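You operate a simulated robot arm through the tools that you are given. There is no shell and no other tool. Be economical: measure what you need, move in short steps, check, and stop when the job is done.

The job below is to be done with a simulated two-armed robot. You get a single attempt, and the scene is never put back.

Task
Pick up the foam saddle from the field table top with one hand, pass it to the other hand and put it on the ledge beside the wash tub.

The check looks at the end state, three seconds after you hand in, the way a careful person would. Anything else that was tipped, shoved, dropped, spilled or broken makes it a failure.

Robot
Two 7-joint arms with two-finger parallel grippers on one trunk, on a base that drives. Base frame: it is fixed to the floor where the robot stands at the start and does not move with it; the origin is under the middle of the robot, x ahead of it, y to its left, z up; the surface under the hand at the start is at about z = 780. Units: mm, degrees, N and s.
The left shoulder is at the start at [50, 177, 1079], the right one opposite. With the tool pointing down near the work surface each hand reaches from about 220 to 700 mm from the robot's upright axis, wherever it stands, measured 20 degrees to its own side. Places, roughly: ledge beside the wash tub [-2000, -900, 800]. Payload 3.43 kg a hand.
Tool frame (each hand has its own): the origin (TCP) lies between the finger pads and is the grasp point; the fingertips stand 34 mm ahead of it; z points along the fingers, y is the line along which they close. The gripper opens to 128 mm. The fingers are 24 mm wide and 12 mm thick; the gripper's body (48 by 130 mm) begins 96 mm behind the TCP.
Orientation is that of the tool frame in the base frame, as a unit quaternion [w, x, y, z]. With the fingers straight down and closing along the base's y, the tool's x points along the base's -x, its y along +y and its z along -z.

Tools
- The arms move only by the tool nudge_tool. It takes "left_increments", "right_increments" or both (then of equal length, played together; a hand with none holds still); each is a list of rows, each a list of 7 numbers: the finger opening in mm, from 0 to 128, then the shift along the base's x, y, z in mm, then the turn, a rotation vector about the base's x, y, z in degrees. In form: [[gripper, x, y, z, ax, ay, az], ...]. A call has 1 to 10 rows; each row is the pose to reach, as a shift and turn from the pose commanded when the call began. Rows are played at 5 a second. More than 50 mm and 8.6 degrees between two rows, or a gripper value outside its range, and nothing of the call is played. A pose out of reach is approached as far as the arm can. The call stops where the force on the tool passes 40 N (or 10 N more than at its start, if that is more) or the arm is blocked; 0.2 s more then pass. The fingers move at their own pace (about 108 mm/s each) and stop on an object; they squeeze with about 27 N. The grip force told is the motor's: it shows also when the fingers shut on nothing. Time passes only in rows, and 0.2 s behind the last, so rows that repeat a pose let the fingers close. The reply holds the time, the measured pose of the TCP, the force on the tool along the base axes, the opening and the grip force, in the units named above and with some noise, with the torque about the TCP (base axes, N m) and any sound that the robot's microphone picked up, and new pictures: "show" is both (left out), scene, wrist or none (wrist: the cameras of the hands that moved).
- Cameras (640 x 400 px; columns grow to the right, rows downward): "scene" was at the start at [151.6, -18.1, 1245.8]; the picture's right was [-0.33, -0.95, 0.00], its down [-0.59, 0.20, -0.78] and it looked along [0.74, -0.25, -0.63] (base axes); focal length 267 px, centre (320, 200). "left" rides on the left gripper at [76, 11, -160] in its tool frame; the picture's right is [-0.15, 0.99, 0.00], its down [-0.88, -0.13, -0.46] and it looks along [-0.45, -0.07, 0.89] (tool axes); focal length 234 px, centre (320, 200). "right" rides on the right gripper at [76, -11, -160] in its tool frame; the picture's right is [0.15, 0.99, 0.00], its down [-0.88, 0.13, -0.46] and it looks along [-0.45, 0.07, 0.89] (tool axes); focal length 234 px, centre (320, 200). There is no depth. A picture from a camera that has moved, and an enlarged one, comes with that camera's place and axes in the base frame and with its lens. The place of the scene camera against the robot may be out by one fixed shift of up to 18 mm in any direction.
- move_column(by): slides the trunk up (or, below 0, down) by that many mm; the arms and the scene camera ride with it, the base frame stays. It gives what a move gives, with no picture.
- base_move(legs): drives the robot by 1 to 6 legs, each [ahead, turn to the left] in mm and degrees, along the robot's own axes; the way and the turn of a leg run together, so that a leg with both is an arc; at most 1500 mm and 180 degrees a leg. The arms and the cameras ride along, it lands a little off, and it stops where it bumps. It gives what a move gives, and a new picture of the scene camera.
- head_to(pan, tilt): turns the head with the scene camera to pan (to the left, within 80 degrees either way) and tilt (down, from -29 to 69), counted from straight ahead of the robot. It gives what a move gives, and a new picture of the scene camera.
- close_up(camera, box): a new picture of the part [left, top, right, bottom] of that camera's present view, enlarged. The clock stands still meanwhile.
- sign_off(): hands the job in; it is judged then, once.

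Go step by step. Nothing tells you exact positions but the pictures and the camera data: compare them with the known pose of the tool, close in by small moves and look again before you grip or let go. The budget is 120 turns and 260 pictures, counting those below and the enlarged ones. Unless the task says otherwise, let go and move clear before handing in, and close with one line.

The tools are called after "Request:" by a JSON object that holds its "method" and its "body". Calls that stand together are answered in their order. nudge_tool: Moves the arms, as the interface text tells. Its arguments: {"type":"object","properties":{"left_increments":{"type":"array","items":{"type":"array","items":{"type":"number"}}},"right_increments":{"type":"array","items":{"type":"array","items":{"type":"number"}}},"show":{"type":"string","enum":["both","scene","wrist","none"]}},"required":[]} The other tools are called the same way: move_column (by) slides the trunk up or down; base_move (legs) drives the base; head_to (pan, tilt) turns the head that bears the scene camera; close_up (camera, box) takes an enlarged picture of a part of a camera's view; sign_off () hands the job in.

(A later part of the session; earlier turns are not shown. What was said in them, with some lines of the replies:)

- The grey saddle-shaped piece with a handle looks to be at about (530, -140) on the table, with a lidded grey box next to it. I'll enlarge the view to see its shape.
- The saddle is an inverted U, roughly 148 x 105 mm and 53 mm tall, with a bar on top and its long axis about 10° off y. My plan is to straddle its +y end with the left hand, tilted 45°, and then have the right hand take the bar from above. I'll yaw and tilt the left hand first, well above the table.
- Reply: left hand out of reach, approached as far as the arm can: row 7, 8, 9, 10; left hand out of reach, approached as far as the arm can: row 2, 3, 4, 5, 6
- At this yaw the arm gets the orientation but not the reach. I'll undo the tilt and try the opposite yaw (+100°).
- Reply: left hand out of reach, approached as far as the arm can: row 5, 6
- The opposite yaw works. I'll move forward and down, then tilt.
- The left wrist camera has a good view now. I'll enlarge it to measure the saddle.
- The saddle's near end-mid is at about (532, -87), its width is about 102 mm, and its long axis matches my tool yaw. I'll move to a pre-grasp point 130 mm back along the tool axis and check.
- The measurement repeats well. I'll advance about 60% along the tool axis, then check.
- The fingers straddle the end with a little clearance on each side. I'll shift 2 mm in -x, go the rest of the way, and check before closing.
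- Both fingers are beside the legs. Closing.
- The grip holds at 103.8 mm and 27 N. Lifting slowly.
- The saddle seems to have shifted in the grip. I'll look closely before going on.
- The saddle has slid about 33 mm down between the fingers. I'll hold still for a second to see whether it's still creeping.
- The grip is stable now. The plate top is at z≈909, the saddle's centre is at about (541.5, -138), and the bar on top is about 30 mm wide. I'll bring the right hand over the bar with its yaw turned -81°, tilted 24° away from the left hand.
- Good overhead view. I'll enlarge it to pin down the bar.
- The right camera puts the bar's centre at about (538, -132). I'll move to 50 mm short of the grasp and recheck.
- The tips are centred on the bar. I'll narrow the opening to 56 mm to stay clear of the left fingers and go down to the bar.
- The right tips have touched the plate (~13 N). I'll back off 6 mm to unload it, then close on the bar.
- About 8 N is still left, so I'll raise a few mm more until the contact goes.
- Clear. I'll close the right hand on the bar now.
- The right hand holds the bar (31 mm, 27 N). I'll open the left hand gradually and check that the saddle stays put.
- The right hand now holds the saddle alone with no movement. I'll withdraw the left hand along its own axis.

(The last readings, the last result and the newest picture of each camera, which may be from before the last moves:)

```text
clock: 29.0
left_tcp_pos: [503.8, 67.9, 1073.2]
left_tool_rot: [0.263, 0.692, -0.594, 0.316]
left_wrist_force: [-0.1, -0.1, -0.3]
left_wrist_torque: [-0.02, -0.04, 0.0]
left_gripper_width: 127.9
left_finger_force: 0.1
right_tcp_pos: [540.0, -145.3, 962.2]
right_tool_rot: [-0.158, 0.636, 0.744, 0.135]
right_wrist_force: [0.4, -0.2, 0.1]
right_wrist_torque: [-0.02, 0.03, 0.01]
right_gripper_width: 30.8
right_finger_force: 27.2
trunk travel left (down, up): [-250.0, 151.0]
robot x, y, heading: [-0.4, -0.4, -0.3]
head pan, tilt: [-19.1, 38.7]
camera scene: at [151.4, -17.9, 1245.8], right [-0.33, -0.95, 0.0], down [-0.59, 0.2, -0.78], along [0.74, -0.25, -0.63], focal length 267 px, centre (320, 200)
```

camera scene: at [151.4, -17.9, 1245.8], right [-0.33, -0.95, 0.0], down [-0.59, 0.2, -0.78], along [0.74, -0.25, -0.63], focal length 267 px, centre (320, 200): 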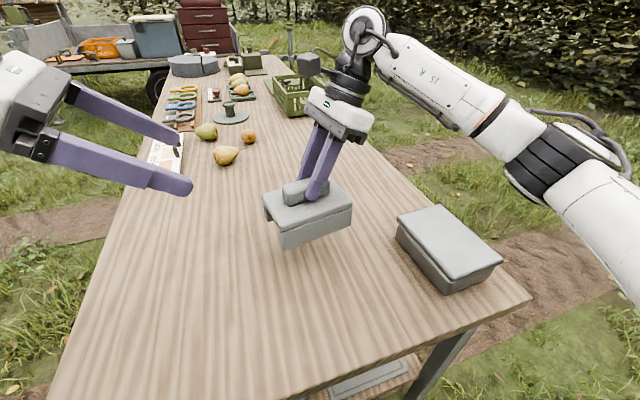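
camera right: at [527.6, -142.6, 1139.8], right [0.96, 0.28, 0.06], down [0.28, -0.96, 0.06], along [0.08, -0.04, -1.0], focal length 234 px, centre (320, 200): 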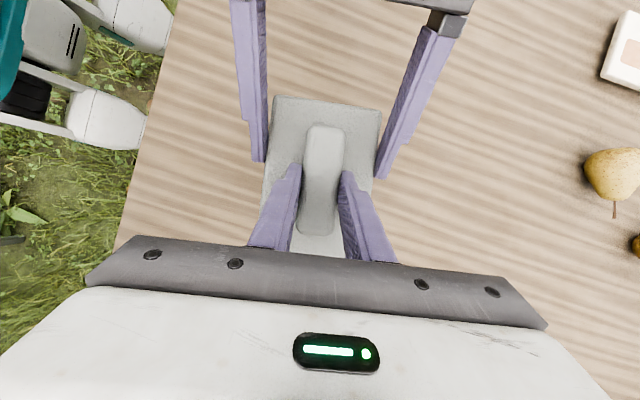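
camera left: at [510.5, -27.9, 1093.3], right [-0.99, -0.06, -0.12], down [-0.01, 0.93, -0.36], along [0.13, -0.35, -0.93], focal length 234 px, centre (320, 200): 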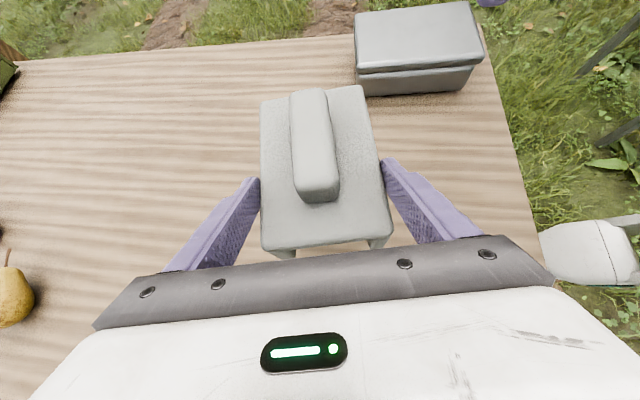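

The handover is done. I'll lift the right hand slowly and check for slip.

Request:
{"method": "nudge_tool", "body": {"right_increments": [[10, 0, 0, 5, 0, 0, 0], [10, 0, 0, 15, 0, 0, 0], [10, 0, 0, 27, 0, 0, 0], [10, 0, 0, 40, 0, 0, 0], [10, 0, 0, 55, 0, 0, 0], [10, 0, 0, 70, 0, 0, 0], [10, 0, 0, 80, 0, 0, 0]], "left_increments": [[100, -10, 0, 5, 0, 0, 0], [80, -25, 0, 10, 0, 0, 0], [60, -40, 0, 15, 0, 0, 0], [40, -55, 0, 20, 0, 0, 0], [20, -70, 0, 20, 0, 0, 0], [20, -85, 0, 20, 0, 0, 0], [20, -100, 0, 20, 0, 0, 0]], "show": "both"}}

```text
clock: 30.6
left_tcp_pos: [404.4, 68.8, 1092.5]
left_tool_rot: [0.263, 0.692, -0.593, 0.317]
left_wrist_force: [0.1, 0.6, 0.1]
left_wrist_torque: [0.01, 0.04, 0.02]
left_gripper_width: 19.7
left_finger_force: 0.0
right_tcp_pos: [540.5, -145.1, 1043.5]
right_tool_rot: [-0.157, 0.636, 0.743, 0.136]
right_wrist_force: [-0.3, 0.0, -0.8]
right_wrist_torque: [0.01, -0.01, -0.03]
right_gripper_width: 30.9
right_finger_force: 27.1
trunk travel left (down, up): [-250.0, 151.0]
robot x, y, heading: [1.9, -5.3, 0.1]
head pan, tilt: [-19.1, 38.7]
camera scene: at [151.5, -18.0, 1245.8], right [-0.33, -0.95, 0.0], down [-0.59, 0.2, -0.78], along [0.74, -0.25, -0.63], focal length 267 px, centre (320, 200)
camera right: at [527.2, -141.8, 1220.4], right [0.96, 0.29, 0.06], down [0.28, -0.96, 0.06], along [0.08, -0.04, -1.0], focal length 234 px, centre (320, 200)
camera left: at [382.3, 137.1, 1253.8], right [-0.99, -0.06, -0.12], down [-0.01, 0.93, -0.36], along [0.13, -0.35, -0.93], focal length 234 px, centre (320, 200)
```

scene: 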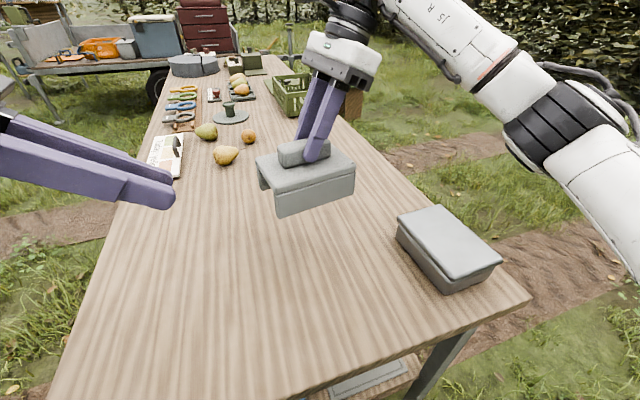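
right: 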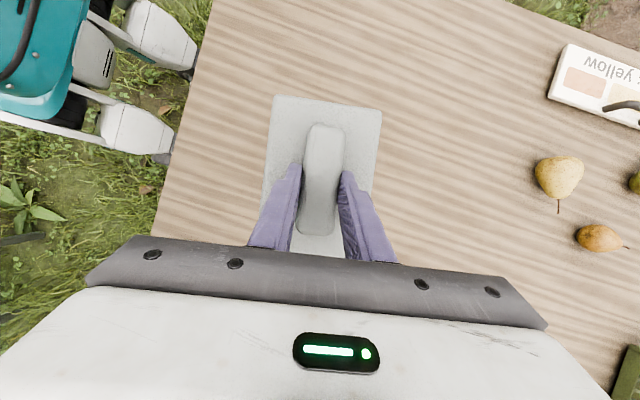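
left: 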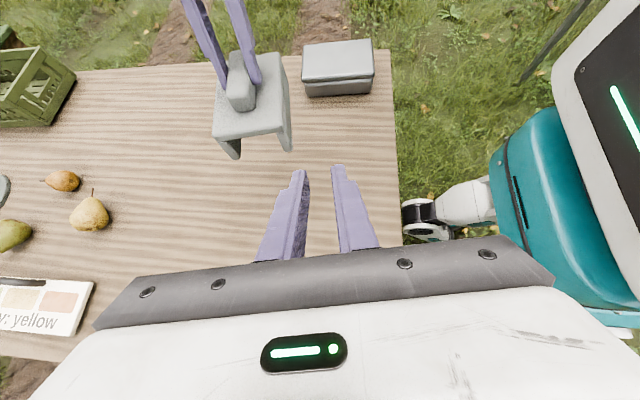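

No slip. I'll pull the right hand in, and look right with the head to see the surroundings before driving.

Request:
{"method": "nudge_tool", "body": {"right_increments": [[10, -20, -5, 5, 0, 0, 0], [10, -40, -15, 10, 0, 0, 0], [10, -60, -25, 15, 0, 0, 0], [10, -80, -35, 20, 0, 0, 0], [10, -100, -45, 25, 0, 0, 0], [10, -120, -55, 30, 0, 0, 0]], "show": "none"}}

Request:
{"method": "head_to", "body": {"pan": -80, "tilt": 20}}

Request:
{"method": "head_to", "body": {"pan": 80, "tilt": 20}}

```text
clock: 32.0
left_tcp_pos: [404.4, 69.3, 1092.1]
left_tool_rot: [0.265, 0.691, -0.594, 0.316]
left_wrist_force: [-0.2, 0.9, -0.2]
left_wrist_torque: [0.0, 0.02, -0.03]
left_gripper_width: 19.9
left_finger_force: 0.0
right_tcp_pos: [418.8, -199.7, 1071.9]
right_tool_rot: [-0.157, 0.636, 0.743, 0.135]
right_wrist_force: [0.2, 0.3, 0.6]
right_wrist_torque: [0.0, 0.0, -0.01]
right_gripper_width: 31.3
right_finger_force: 27.2
trunk travel left (down, up): [-250.0, 151.0]
robot x, y, heading: [-1.0, 5.5, 0.2]
head pan, tilt: [-19.1, 38.7]
```

```text
clock: 33.3
left_tcp_pos: [405.8, 68.9, 1093.0]
left_tool_rot: [0.264, 0.691, -0.594, 0.316]
left_wrist_force: [0.5, -0.4, 1.2]
left_wrist_torque: [0.0, 0.0, -0.01]
left_gripper_width: 19.9
left_finger_force: 0.0
right_tcp_pos: [419.0, -199.7, 1072.2]
right_tool_rot: [-0.158, 0.636, 0.743, 0.136]
right_wrist_force: [-0.8, 0.3, -1.0]
right_wrist_torque: [-0.01, -0.03, -0.02]
right_gripper_width: 31.0
right_finger_force: 27.0
trunk travel left (down, up): [-250.0, 151.0]
robot x, y, heading: [0.6, 1.7, -0.2]
head pan, tilt: [-80.0, 20.0]
camera scene: at [86.7, -81.8, 1275.2], right [-0.98, -0.17, 0.0], down [-0.06, 0.34, -0.94], along [0.16, -0.93, -0.34], focal length 267 px, centre (320, 200)
```

scene: 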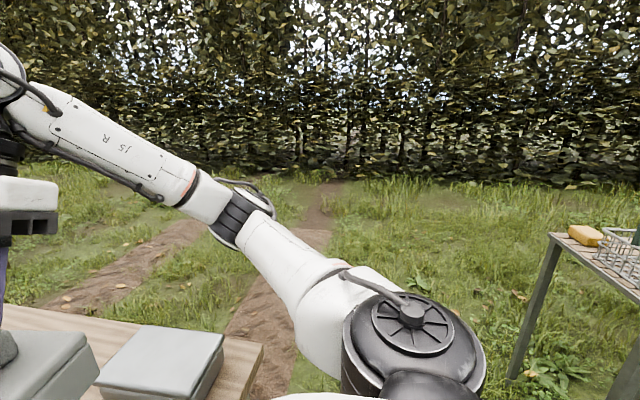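

```text
clock: 35.8
left_tcp_pos: [406.3, 69.6, 1091.4]
left_tool_rot: [0.264, 0.691, -0.594, 0.316]
left_wrist_force: [0.7, 0.1, 0.1]
left_wrist_torque: [0.0, 0.0, -0.01]
left_gripper_width: 20.1
left_finger_force: 0.0
right_tcp_pos: [419.9, -198.7, 1071.7]
right_tool_rot: [-0.157, 0.636, 0.743, 0.136]
right_wrist_force: [0.1, -0.2, -0.5]
right_wrist_torque: [-0.02, 0.02, -0.03]
right_gripper_width: 31.4
right_finger_force: 27.3
trunk travel left (down, up): [-250.0, 151.0]
robot x, y, heading: [-1.3, 1.0, -0.1]
head pan, tilt: [80.0, 20.0]
camera scene: at [86.7, 101.6, 1275.3], right [0.98, -0.17, 0.0], down [-0.06, -0.34, -0.94], along [0.16, 0.93, -0.34], focal length 267 px, centre (320, 200)
```

scene: 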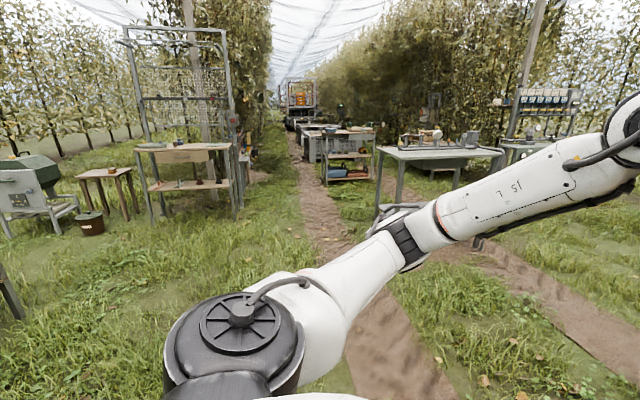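

There's a wash station to the right-rear, with a sponge and drainer near (-640, -1000). I'll back off 250 mm, turn right, and look.

Request:
{"method": "head_to", "body": {"pan": 0, "tilt": 25}}

Request:
{"method": "base_move", "body": {"legs": [[-250, 0], [0, -60], [0, -60]]}}

```text
clock: 37.3
left_tcp_pos: [405.3, 69.2, 1091.8]
left_tool_rot: [0.264, 0.691, -0.594, 0.316]
left_wrist_force: [0.5, -0.5, 0.2]
left_wrist_torque: [0.01, -0.01, 0.01]
left_gripper_width: 20.0
left_finger_force: 0.0
right_tcp_pos: [419.6, -199.8, 1071.6]
right_tool_rot: [-0.158, 0.636, 0.743, 0.136]
right_wrist_force: [0.0, 0.6, 0.4]
right_wrist_torque: [-0.04, -0.03, 0.0]
right_gripper_width: 31.2
right_finger_force: 27.2
trunk travel left (down, up): [-250.0, 151.0]
robot x, y, heading: [-0.8, -2.4, 0.2]
head pan, tilt: [0.0, 25.0]
camera scene: at [162.6, 9.9, 1267.2], right [0.0, -1.0, 0.0], down [-0.42, 0.0, -0.91], along [0.91, 0.0, -0.42], focal length 267 px, centre (320, 200)
```

scene: 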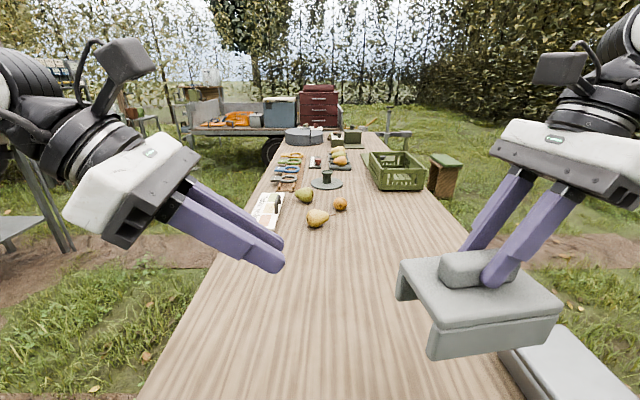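

```text
clock: 44.4
left_tcp_pos: [-394.9, -385.3, 1091.5]
left_tool_rot: [-0.406, 0.17, 0.895, 0.071]
left_wrist_force: [-0.2, 0.2, 0.4]
left_wrist_torque: [0.01, 0.05, 0.01]
left_gripper_width: 20.0
left_finger_force: 0.0
right_tcp_pos: [-633.6, -263.5, 1071.3]
right_tool_rot: [0.039, 0.961, -0.18, 0.205]
right_wrist_force: [0.1, 0.3, -1.2]
right_wrist_torque: [-0.05, 0.01, 0.0]
right_gripper_width: 31.2
right_finger_force: 26.9
trunk travel left (down, up): [-250.0, 151.0]
robot x, y, heading: [-251.3, -1.0, -120.2]
head pan, tilt: [0.0, 25.0]
camera scene: at [-331.8, -130.3, 1267.2], right [-0.86, 0.5, 0.0], down [0.21, 0.37, -0.91], along [-0.45, -0.78, -0.42], focal length 267 px, centre (320, 200)
```

scene: 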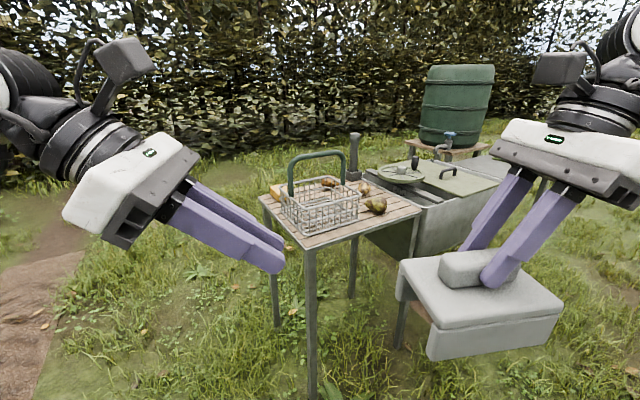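

I can see the wash table and the stone tub. I'll turn 40° further right to find the ledge.

Request:
{"method": "base_move", "body": {"legs": [[0, -45]]}}

```text
clock: 46.9
left_tcp_pos: [-625.3, -168.6, 1091.8]
left_tool_rot: [-0.347, 0.501, 0.762, 0.221]
left_wrist_force: [0.5, -0.3, 0.2]
left_wrist_torque: [-0.03, -0.01, 0.02]
left_gripper_width: 20.0
left_finger_force: 0.2
right_tcp_pos: [-707.8, 87.8, 1072.2]
right_tool_rot: [0.114, 0.818, -0.537, 0.173]
right_wrist_force: [-0.4, 0.5, -0.4]
right_wrist_torque: [0.0, -0.02, -0.02]
right_gripper_width: 31.0
right_finger_force: 26.7
trunk travel left (down, up): [-250.0, 151.0]
robot x, y, heading: [-246.8, -1.4, -165.6]
head pan, tilt: [0.0, 25.0]
camera scene: at [-407.3, -30.6, 1267.2], right [-0.25, 0.97, 0.0], down [0.41, 0.11, -0.91], along [-0.88, -0.23, -0.42], focal length 267 px, centre (320, 200)
```

scene: 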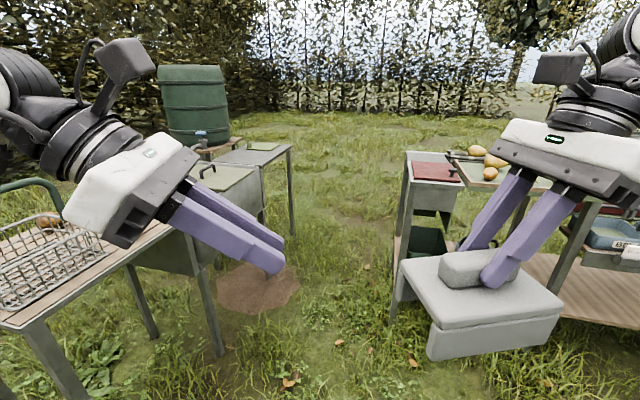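

The ledge should be the end of the tub bench, around pixel (255, 152). I'll drive 1000 mm up the corridor and look again.

Request:
{"method": "base_move", "body": {"legs": [[1000, 0]]}}

Request:
{"method": "head_to", "body": {"pan": 25, "tilt": 25}}

```text
clock: 52.1
left_tcp_pos: [-1597.9, -415.6, 1091.4]
left_tool_rot: [-0.347, 0.503, 0.76, 0.221]
left_wrist_force: [-0.4, 0.4, -1.4]
left_wrist_torque: [0.0, -0.01, -0.02]
left_gripper_width: 20.0
left_finger_force: 0.1
right_tcp_pos: [-1677.8, -159.7, 1072.2]
right_tool_rot: [0.115, 0.816, -0.539, 0.172]
right_wrist_force: [0.0, -0.1, -0.3]
right_wrist_torque: [0.01, 0.02, 0.02]
right_gripper_width: 31.1
right_finger_force: 27.5
trunk travel left (down, up): [-250.0, 151.0]
robot x, y, heading: [-1223.4, -249.0, -165.9]
head pan, tilt: [0.0, 25.0]
camera scene: at [-1378.7, -279.2, 1267.1], right [-0.25, 0.97, 0.0], down [0.41, 0.1, -0.91], along [-0.88, -0.22, -0.42], focal length 267 px, centre (320, 200)
```

scene: 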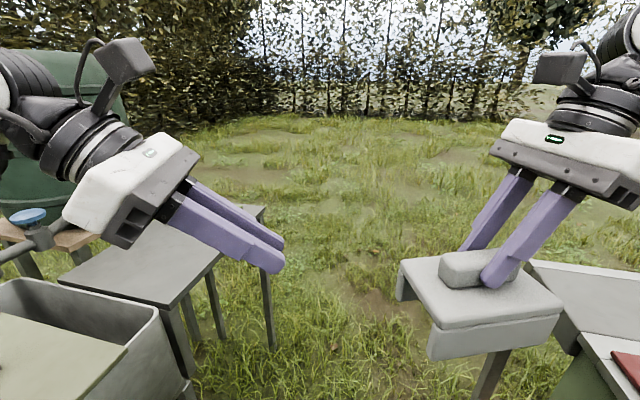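

```text
clock: 53.0
left_tcp_pos: [-1598.3, -415.9, 1092.8]
left_tool_rot: [-0.347, 0.503, 0.76, 0.222]
left_wrist_force: [-1.3, -0.7, 0.0]
left_wrist_torque: [0.02, 0.0, 0.0]
left_gripper_width: 20.0
left_finger_force: 0.1
right_tcp_pos: [-1677.9, -159.0, 1071.7]
right_tool_rot: [0.115, 0.816, -0.54, 0.172]
right_wrist_force: [-0.1, 0.2, -0.7]
right_wrist_torque: [-0.03, -0.04, -0.01]
right_gripper_width: 31.2
right_finger_force: 27.2
trunk travel left (down, up): [-250.0, 151.0]
robot x, y, heading: [-1224.0, -246.9, -166.0]
head pan, tilt: [25.0, 25.0]
camera scene: at [-1360.6, -314.7, 1267.2], right [-0.63, 0.78, 0.0], down [0.33, 0.27, -0.91], along [-0.7, -0.57, -0.42], focal length 267 px, centre (320, 200)
```

scene: 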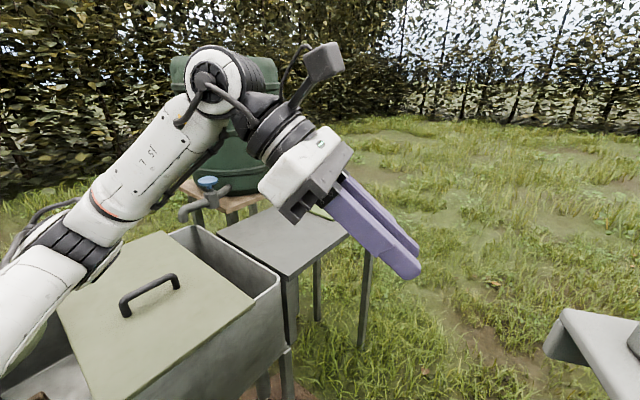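

The ledge is the flat grey table past the tub, about x -1732..-2240, y -700..-1050, z≈800. I'll drive to about (-1880, -345) and face it.

Request:
{"method": "base_move", "body": {"legs": [[0, -5.5], [663, 0]]}}

```text
clock: 57.2
left_tcp_pos: [-2266.8, -482.3, 1090.9]
left_tool_rot: [-0.336, 0.538, 0.736, 0.237]
left_wrist_force: [-1.1, 0.8, 0.0]
left_wrist_torque: [0.0, -0.01, 0.01]
left_gripper_width: 20.0
left_finger_force: 0.1
right_tcp_pos: [-2322.2, -219.8, 1072.6]
right_tool_rot: [0.123, 0.791, -0.576, 0.168]
right_wrist_force: [0.3, 0.0, -1.3]
right_wrist_torque: [0.02, 0.02, 0.03]
right_gripper_width: 31.1
right_finger_force: 27.4
trunk travel left (down, up): [-250.0, 151.0]
robot x, y, heading: [-1880.2, -350.1, -171.1]
head pan, tilt: [25.0, 25.0]
camera scene: at [-2022.8, -403.5, 1267.1], right [-0.56, 0.83, 0.0], down [0.35, 0.24, -0.91], along [-0.75, -0.51, -0.42], focal length 267 px, centre (320, 200)
```

scene: 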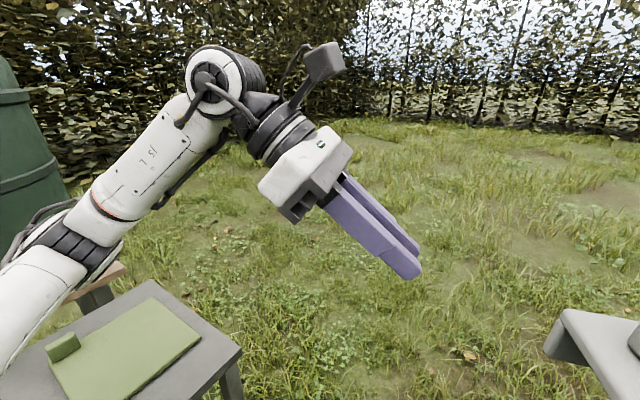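

In place. Now I'll turn left to face the ledge.

Request:
{"method": "base_move", "body": {"legs": [[0, 78]]}}

Request:
{"method": "head_to", "body": {"pan": -15, "tilt": 40}}

```text
clock: 60.9
left_tcp_pos: [-1828.5, -759.2, 1091.7]
left_tool_rot: [-0.411, -0.047, 0.91, -0.028]
left_wrist_force: [-0.7, 0.3, -0.4]
left_wrist_torque: [0.0, -0.01, 0.0]
left_gripper_width: 19.9
left_finger_force: 0.1
right_tcp_pos: [-2097.9, -760.7, 1071.5]
right_tool_rot: [-0.009, 0.977, 0.05, 0.208]
right_wrist_force: [0.2, 0.6, -0.8]
right_wrist_torque: [0.01, 0.0, 0.03]
right_gripper_width: 31.3
right_finger_force: 27.3
trunk travel left (down, up): [-250.0, 151.0]
robot x, y, heading: [-1876.3, -349.7, -93.0]
head pan, tilt: [25.0, 25.0]
camera scene: at [-1845.6, -496.5, 1267.2], right [-0.93, -0.38, 0.0], down [-0.16, 0.39, -0.91], along [0.34, -0.84, -0.42], focal length 267 px, centre (320, 200)
```

scene: 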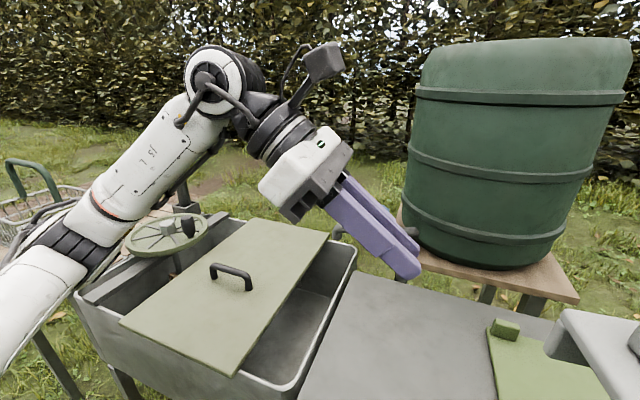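

```text
clock: 62.0
left_tcp_pos: [-1828.5, -759.8, 1092.0]
left_tool_rot: [-0.411, -0.046, 0.91, -0.027]
left_wrist_force: [-0.5, 0.8, -0.5]
left_wrist_torque: [-0.01, 0.03, 0.01]
left_gripper_width: 20.1
left_finger_force: 0.0
right_tcp_pos: [-2096.4, -760.0, 1072.4]
right_tool_rot: [-0.01, 0.977, 0.051, 0.208]
right_wrist_force: [-0.2, -0.3, -2.2]
right_wrist_torque: [-0.03, 0.04, 0.01]
right_gripper_width: 31.3
right_finger_force: 26.9
trunk travel left (down, up): [-250.0, 151.0]
robot x, y, heading: [-1877.2, -348.9, -92.6]
head pan, tilt: [-15.0, 40.0]
camera scene: at [-1906.4, -492.1, 1243.9], right [-0.95, 0.31, 0.0], down [0.2, 0.61, -0.77], along [-0.23, -0.73, -0.64], focal length 267 px, centre (320, 200)
```

scene: 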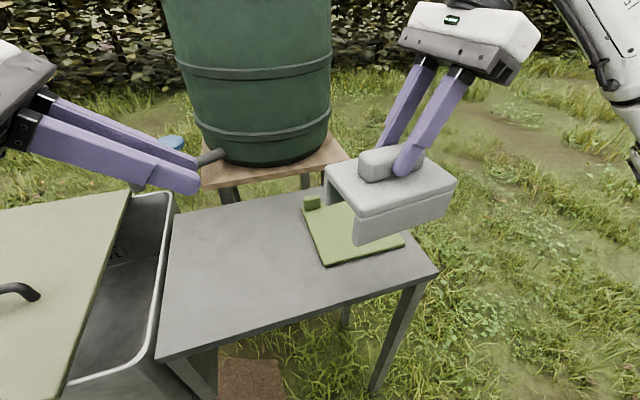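

The ledge is the grey surface at x≈-1710..-2220, y≈-720..-1060. A green board covers its far part (x < -2010), so I'll set the saddle on the free grey area at about (-1865, -880). First I'll move the left hand out of the way.

Request:
{"method": "nudge_tool", "body": {"left_increments": [[20, 40, 10, 5, 0, 0, 0], [20, 80, 20, 10, 0, 0, 0], [20, 120, 30, 15, 0, 0, 0], [20, 160, 40, 20, 0, 0, 0], [20, 200, 50, 25, 0, 0, 0], [20, 240, 60, 30, 0, 0, 0]], "show": "none"}}

Request:
{"method": "nudge_tool", "body": {"right_increments": [[10, 30, -16, 0, 0, 0, 0], [10, 62, -34, 0, 0, 0, 0], [10, 94, -52, 0, 0, 0, 0], [10, 126, -70, 0, 0, 0, 0], [10, 158, -88, 0, 0, 0, 0], [10, 190, -105, 0, 0, 0, 0], [10, 221, -121, 0, 0, 0, 0]], "show": "both"}}

```text
clock: 63.4
left_tcp_pos: [-1588.5, -697.3, 1119.8]
left_tool_rot: [-0.411, -0.045, 0.91, -0.028]
left_wrist_force: [0.3, -0.3, 0.1]
left_wrist_torque: [0.0, 0.03, 0.0]
left_gripper_width: 20.1
left_finger_force: 0.0
right_tcp_pos: [-2097.5, -761.1, 1073.1]
right_tool_rot: [-0.009, 0.977, 0.052, 0.207]
right_wrist_force: [-0.2, -0.4, -0.1]
right_wrist_torque: [-0.01, 0.03, 0.0]
right_gripper_width: 31.4
right_finger_force: 26.8
trunk travel left (down, up): [-250.0, 151.0]
robot x, y, heading: [-1877.2, -351.9, -93.1]
head pan, tilt: [-15.0, 40.0]
```

```text
clock: 65.0
left_tcp_pos: [-1588.1, -699.1, 1120.7]
left_tool_rot: [-0.411, -0.046, 0.91, -0.027]
left_wrist_force: [-0.2, -0.2, 0.5]
left_wrist_torque: [0.01, 0.01, -0.03]
left_gripper_width: 19.8
left_finger_force: 0.0
right_tcp_pos: [-1875.3, -881.6, 1072.6]
right_tool_rot: [-0.01, 0.977, 0.051, 0.206]
right_wrist_force: [0.1, 0.0, 0.0]
right_wrist_torque: [-0.02, 0.02, -0.02]
right_gripper_width: 31.1
right_finger_force: 27.7
trunk travel left (down, up): [-250.0, 151.0]
robot x, y, heading: [-1879.9, -352.8, -92.6]
head pan, tilt: [-15.0, 40.0]
camera scene: at [-1905.9, -492.1, 1243.8], right [-0.95, 0.31, 0.0], down [0.2, 0.61, -0.77], along [-0.24, -0.73, -0.64], focal length 267 px, centre (320, 200)
camera right: at [-1872.7, -870.0, 1249.6], right [0.24, -0.97, 0.06], down [-0.97, -0.23, 0.06], along [-0.04, -0.07, -1.0], focal length 234 px, centre (320, 200)
```

scene: 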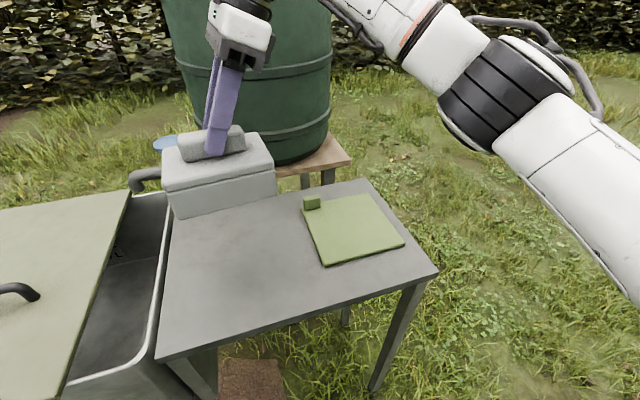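
right: 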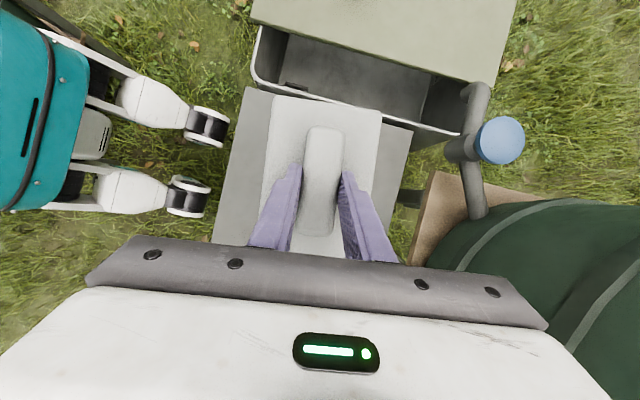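

Position is good: about 60 mm from the tub-side edge and clear of the board and tap. I'll go down 135 mm, then check.

Request:
{"method": "nudge_tool", "body": {"right_increments": [[10, -3, 0, -15, 0, 0, 0], [10, -6, 0, -35, 0, 0, 0], [10, -10, 0, -55, 0, 0, 0], [10, -10, 0, -75, 0, 0, 0], [10, -10, 0, -95, 0, 0, 0], [10, -10, 0, -115, 0, 0, 0], [10, -10, 0, -130, 0, 0, 0], [10, -10, 0, -135, 0, 0, 0]], "show": "both"}}

Request:
{"method": "close_up", "body": {"camera": "scene", "box": [130, 120, 330, 300]}}

```text
clock: 66.8
left_tcp_pos: [-1588.1, -698.0, 1121.3]
left_tool_rot: [-0.411, -0.047, 0.91, -0.028]
left_wrist_force: [0.0, -0.5, 0.0]
left_wrist_torque: [0.0, 0.03, -0.01]
left_gripper_width: 20.1
left_finger_force: 0.1
right_tcp_pos: [-1886.3, -880.7, 936.6]
right_tool_rot: [-0.01, 0.977, 0.052, 0.207]
right_wrist_force: [-0.3, -0.5, -0.4]
right_wrist_torque: [-0.02, 0.03, -0.01]
right_gripper_width: 31.5
right_finger_force: 27.0
trunk travel left (down, up): [-250.0, 151.0]
robot x, y, heading: [-1877.8, -354.3, -92.9]
head pan, tilt: [-15.0, 40.0]
camera scene: at [-1906.5, -492.1, 1243.8], right [-0.95, 0.31, 0.0], down [0.2, 0.61, -0.77], along [-0.23, -0.73, -0.64], focal length 267 px, centre (320, 200)
camera right: at [-1883.7, -869.3, 1114.3], right [0.24, -0.97, 0.06], down [-0.97, -0.23, 0.06], along [-0.04, -0.07, -1.0], focal length 234 px, centre (320, 200)
```

scene: 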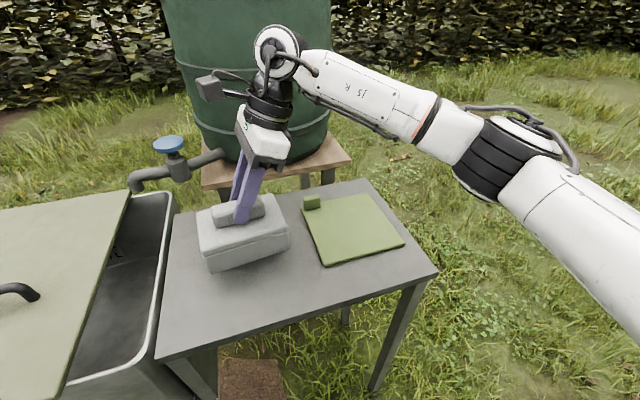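
right: 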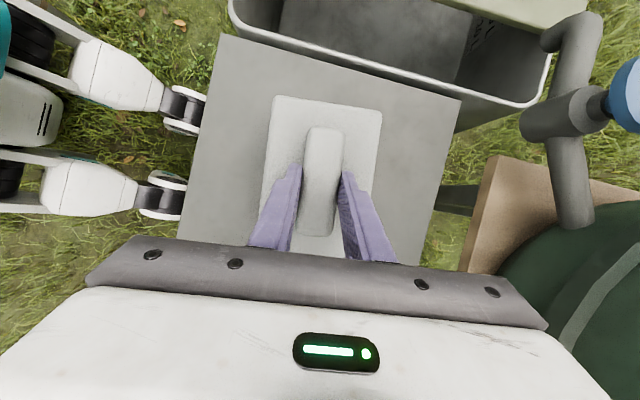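

```text
2.22 times, centred on (230, 210) of scene
camera zoom: at [-1906.5, -492.1, 1243.8], right [-0.95, 0.31, 0.0], down [0.2, 0.61, -0.77], along [-0.23, -0.73, -0.64], focal length 594 px, centre (520, 178)
```

zoom: 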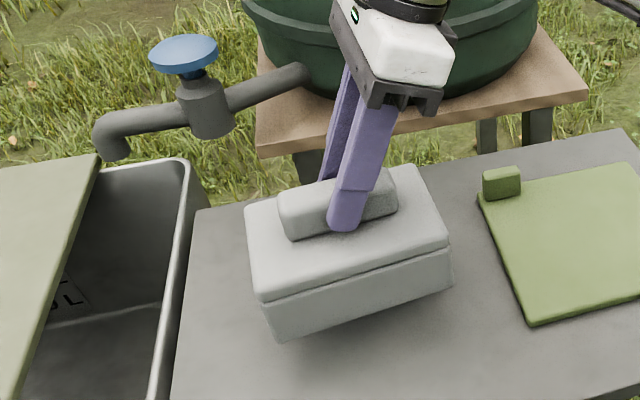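

Still above the surface. I'll go down in 5 mm steps, watching the force.

Request:
{"method": "nudge_tool", "body": {"right_increments": [[10, 0, 0, -5, 0, 0, 0], [10, 0, 0, -10, 0, 0, 0], [10, 0, 0, -14, 0, 0, 0], [10, 0, 0, -18, 0, 0, 0]], "show": "none"}}

Request:
{"method": "close_up", "body": {"camera": "scene", "box": [130, 120, 330, 300]}}

```text
clock: 67.8
left_tcp_pos: [-1588.8, -697.5, 1121.3]
left_tool_rot: [-0.411, -0.046, 0.91, -0.027]
left_wrist_force: [0.6, 0.7, 0.3]
left_wrist_torque: [-0.01, 0.04, 0.02]
left_gripper_width: 19.9
left_finger_force: 0.1
right_tcp_pos: [-1887.0, -880.9, 918.7]
right_tool_rot: [-0.01, 0.977, 0.052, 0.207]
right_wrist_force: [0.5, -0.8, -0.8]
right_wrist_torque: [0.02, -0.01, 0.02]
right_gripper_width: 30.8
right_finger_force: 27.0
trunk travel left (down, up): [-250.0, 151.0]
robot x, y, heading: [-1875.2, -348.1, -92.8]
head pan, tilt: [-15.0, 40.0]
```

```text
2.22 times, centred on (230, 210) of scene
camera zoom: at [-1906.5, -492.1, 1243.8], right [-0.95, 0.31, 0.0], down [0.2, 0.61, -0.77], along [-0.23, -0.73, -0.64], focal length 594 px, centre (520, 178)
```

zoom: 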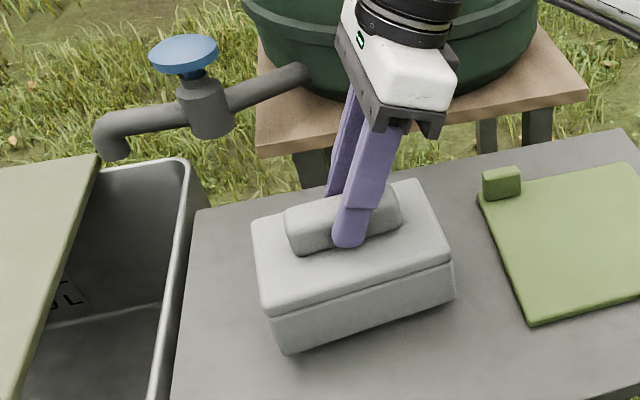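

Request:
{"method": "nudge_tool", "body": {"right_increments": [[10, 0, 0, -3, 0, 0, 0], [10, 0, 0, -6, 0, 0, 0], [10, 0, 0, -9, 0, 0, 0]], "show": "none"}}

Request:
{"method": "close_up", "body": {"camera": "scene", "box": [180, 160, 300, 290]}}

```text
clock: 68.6
left_tcp_pos: [-1589.3, -697.2, 1121.0]
left_tool_rot: [-0.411, -0.046, 0.91, -0.027]
left_wrist_force: [-0.3, 0.2, 1.0]
left_wrist_torque: [0.0, 0.03, 0.01]
left_gripper_width: 19.9
left_finger_force: 0.0
right_tcp_pos: [-1886.7, -881.5, 909.5]
right_tool_rot: [-0.011, 0.977, 0.052, 0.207]
right_wrist_force: [0.6, -0.2, -0.2]
right_wrist_torque: [0.01, 0.0, 0.0]
right_gripper_width: 31.1
right_finger_force: 27.3
trunk travel left (down, up): [-250.0, 151.0]
robot x, y, heading: [-1876.1, -349.7, -92.9]
head pan, tilt: [-15.0, 40.0]
```

```text
3.08 times, centred on (240, 225) of scene
camera zoom: at [-1906.5, -492.1, 1243.8], right [-0.95, 0.31, 0.0], down [0.2, 0.61, -0.77], along [-0.23, -0.73, -0.64], focal length 822 px, centre (566, 123)
```

zoom: 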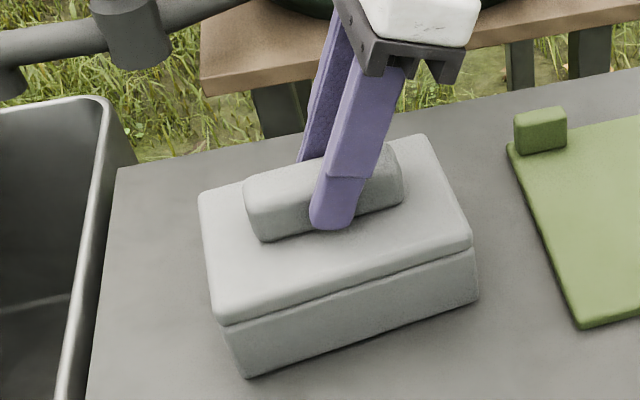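

No contact yet; I estimate about 8 mm to go. I'll keep going down in 2–3 mm steps.

Request:
{"method": "nudge_tool", "body": {"right_increments": [[10, 0, 0, -2, 0, 0, 0], [10, 0, 0, -4, 0, 0, 0], [10, 0, 0, -6, 0, 0, 0]], "show": "none"}}

```text
clock: 69.4
left_tcp_pos: [-1589.6, -696.7, 1122.8]
left_tool_rot: [-0.411, -0.045, 0.91, -0.028]
left_wrist_force: [0.5, 0.8, -0.5]
left_wrist_torque: [-0.03, 0.01, 0.0]
left_gripper_width: 19.8
left_finger_force: 0.1
right_tcp_pos: [-1885.8, -881.1, 909.0]
right_tool_rot: [-0.006, 0.976, 0.051, 0.21]
right_wrist_force: [-3.6, -1.7, 22.7]
right_wrist_torque: [0.33, 0.37, 0.15]
right_gripper_width: 31.3
right_finger_force: 26.8
trunk travel left (down, up): [-250.0, 151.0]
robot x, y, heading: [-1876.6, -351.5, -93.0]
head pan, tilt: [-15.0, 40.0]
```

It's on the ledge (22 N). I'll take up about 4.5 mm to relieve the pressure and check.

Request:
{"method": "nudge_tool", "body": {"right_increments": [[10, 0, 0, 2.5, 0, 0, 0], [10, 0, 0, 4.5, 0, 0, 0], [10, 0, 0, 4.5, 0, 0, 0]], "show": "none"}}

Request:
{"method": "close_up", "body": {"camera": "scene", "box": [180, 160, 300, 290]}}

```text
clock: 70.2
left_tcp_pos: [-1588.1, -697.9, 1120.9]
left_tool_rot: [-0.411, -0.046, 0.91, -0.027]
left_wrist_force: [0.7, 0.0, 0.2]
left_wrist_torque: [0.0, -0.01, -0.02]
left_gripper_width: 20.1
left_finger_force: 0.1
right_tcp_pos: [-1885.7, -881.8, 909.0]
right_tool_rot: [-0.009, 0.977, 0.051, 0.208]
right_wrist_force: [1.5, -6.3, 10.6]
right_wrist_torque: [-0.16, -0.6, -0.21]
right_gripper_width: 31.2
right_finger_force: 27.2
trunk travel left (down, up): [-250.0, 151.0]
robot x, y, heading: [-1878.1, -352.2, -92.8]
head pan, tilt: [-15.0, 40.0]
```

```text
3.08 times, centred on (240, 225) of scene
camera zoom: at [-1906.3, -491.8, 1243.8], right [-0.95, 0.31, 0.0], down [0.2, 0.61, -0.77], along [-0.23, -0.73, -0.64], focal length 822 px, centre (566, 123)
```

zoom: 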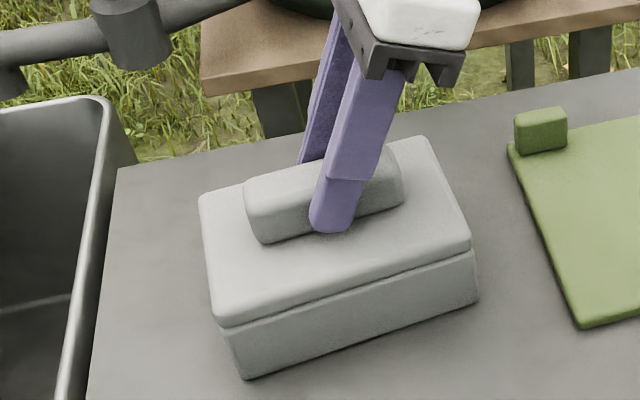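

The saddle sits flat with a light load. I'll ease up 1 mm and open slowly.

Request:
{"method": "nudge_tool", "body": {"right_increments": [[10, 0, 0, 1, 0, 0, 0], [33, 0, 0, 1, 0, 0, 0], [36, 0, 0, 1, 0, 0, 0], [42, 0, 0, 1, 0, 0, 0], [50, 0, 0, 1, 0, 0, 0], [60, 0, 0, 1, 0, 0, 0]], "show": "wrist"}}

Request:
{"method": "close_up", "body": {"camera": "scene", "box": [180, 160, 300, 290]}}

```text
clock: 71.6
left_tcp_pos: [-1589.3, -697.0, 1120.2]
left_tool_rot: [-0.411, -0.046, 0.91, -0.027]
left_wrist_force: [-0.3, 0.7, -0.2]
left_wrist_torque: [0.0, 0.03, -0.01]
left_gripper_width: 19.9
left_finger_force: 0.0
right_tcp_pos: [-1885.7, -881.5, 910.2]
right_tool_rot: [-0.01, 0.977, 0.052, 0.208]
right_wrist_force: [0.0, 0.6, -0.5]
right_wrist_torque: [0.0, 0.01, 0.01]
right_gripper_width: 60.2
right_finger_force: 0.1
trunk travel left (down, up): [-250.0, 151.0]
robot x, y, heading: [-1876.0, -350.5, -93.1]
head pan, tilt: [-15.0, 40.0]
camera right: at [-1883.8, -869.3, 1086.8], right [0.24, -0.97, 0.06], down [-0.97, -0.23, 0.06], along [-0.04, -0.07, -1.0], focal length 234 px, centre (320, 200)
```

right: 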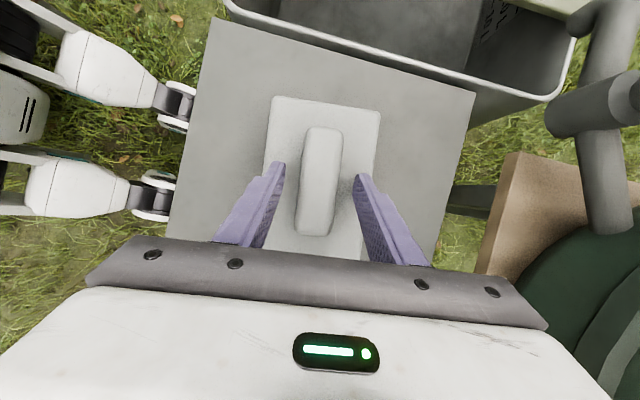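

```text
3.08 times, centred on (240, 225) of scene
camera zoom: at [-1906.5, -492.0, 1243.8], right [-0.95, 0.31, 0.0], down [0.2, 0.61, -0.77], along [-0.23, -0.73, -0.64], focal length 822 px, centre (566, 123)
```

zoom: 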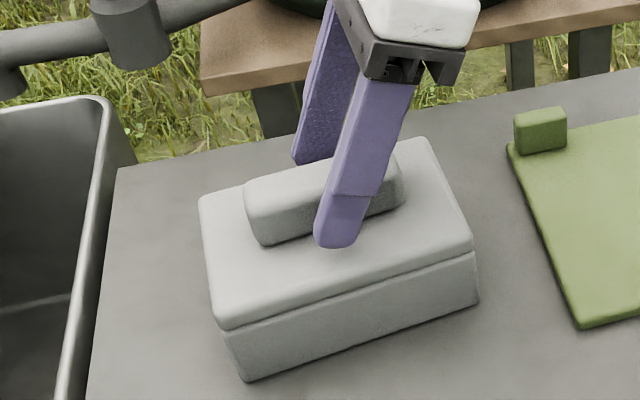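

Released cleanly. I'll withdraw the right hand along its axis.

Request:
{"method": "nudge_tool", "body": {"right_increments": [[60, -6, 0, 14, 0, 0, 0], [60, -16, -1, 36, 0, 0, 0], [60, -30, -3, 68, 0, 0, 0], [60, -45, -4, 102, 0, 0, 0], [60, -60, -4, 140, 0, 0, 0], [60, -75, 20, 160, 0, 0, 0], [60, -100, 50, 170, 0, 0, 0]], "show": "scene"}}

Request:
{"method": "close_up", "body": {"camera": "scene", "box": [130, 130, 430, 330]}}

```text
clock: 73.2
left_tcp_pos: [-1588.8, -697.3, 1121.5]
left_tool_rot: [-0.411, -0.046, 0.91, -0.027]
left_wrist_force: [0.7, -0.4, 0.6]
left_wrist_torque: [0.0, 0.0, -0.01]
left_gripper_width: 20.0
left_finger_force: 0.0
right_tcp_pos: [-1986.3, -830.8, 1079.4]
right_tool_rot: [-0.01, 0.977, 0.052, 0.207]
right_wrist_force: [0.3, 0.0, 0.7]
right_wrist_torque: [0.0, -0.01, 0.02]
right_gripper_width: 60.0
right_finger_force: 0.2
trunk travel left (down, up): [-250.0, 151.0]
robot x, y, heading: [-1877.5, -353.3, -92.9]
head pan, tilt: [-15.0, 40.0]
camera scene: at [-1906.9, -491.8, 1243.9], right [-0.95, 0.31, 0.0], down [0.2, 0.61, -0.77], along [-0.23, -0.73, -0.64], focal length 267 px, centre (320, 200)
```

scene: 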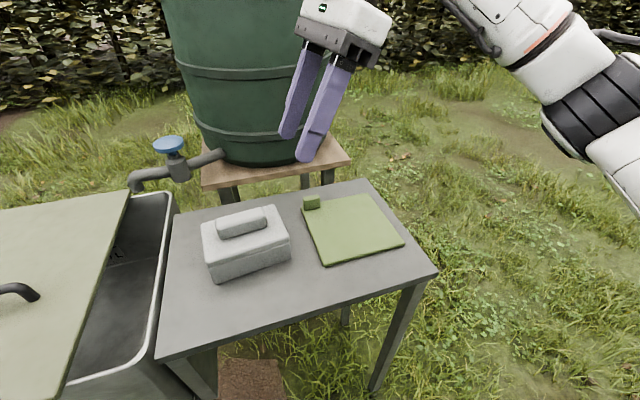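

```text
2.00 times, centred on (280, 230) of scene
camera zoom: at [-1906.9, -491.8, 1243.9], right [-0.95, 0.31, 0.0], down [0.2, 0.61, -0.77], along [-0.23, -0.73, -0.64], focal length 534 px, centre (400, 140)
```

zoom: 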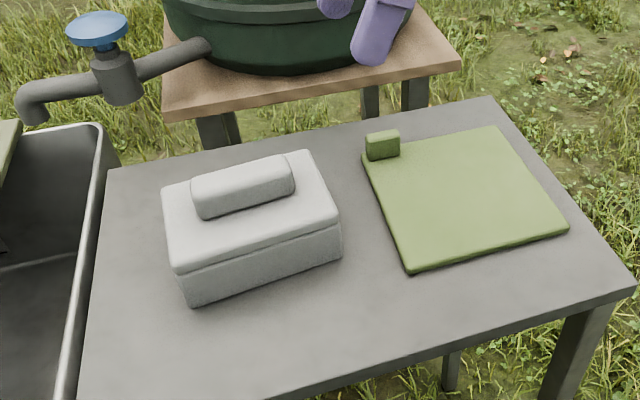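

The saddle sits upright and stable on the ledge beside the tub, clear of the green board. Both hands are clear, so I'm handing in.

Request:
{"method": "sign_off", "body": {}}

```text
The job is handed in.
```

I picked up the foam saddle with the left hand, passed it to the right hand above the table, and set it upright on the ledge beside the wash tub. Nothing else was moved, as far as the pictures show. The saddle slid about 33 mm in the left hand during the first lift but didn't drop.
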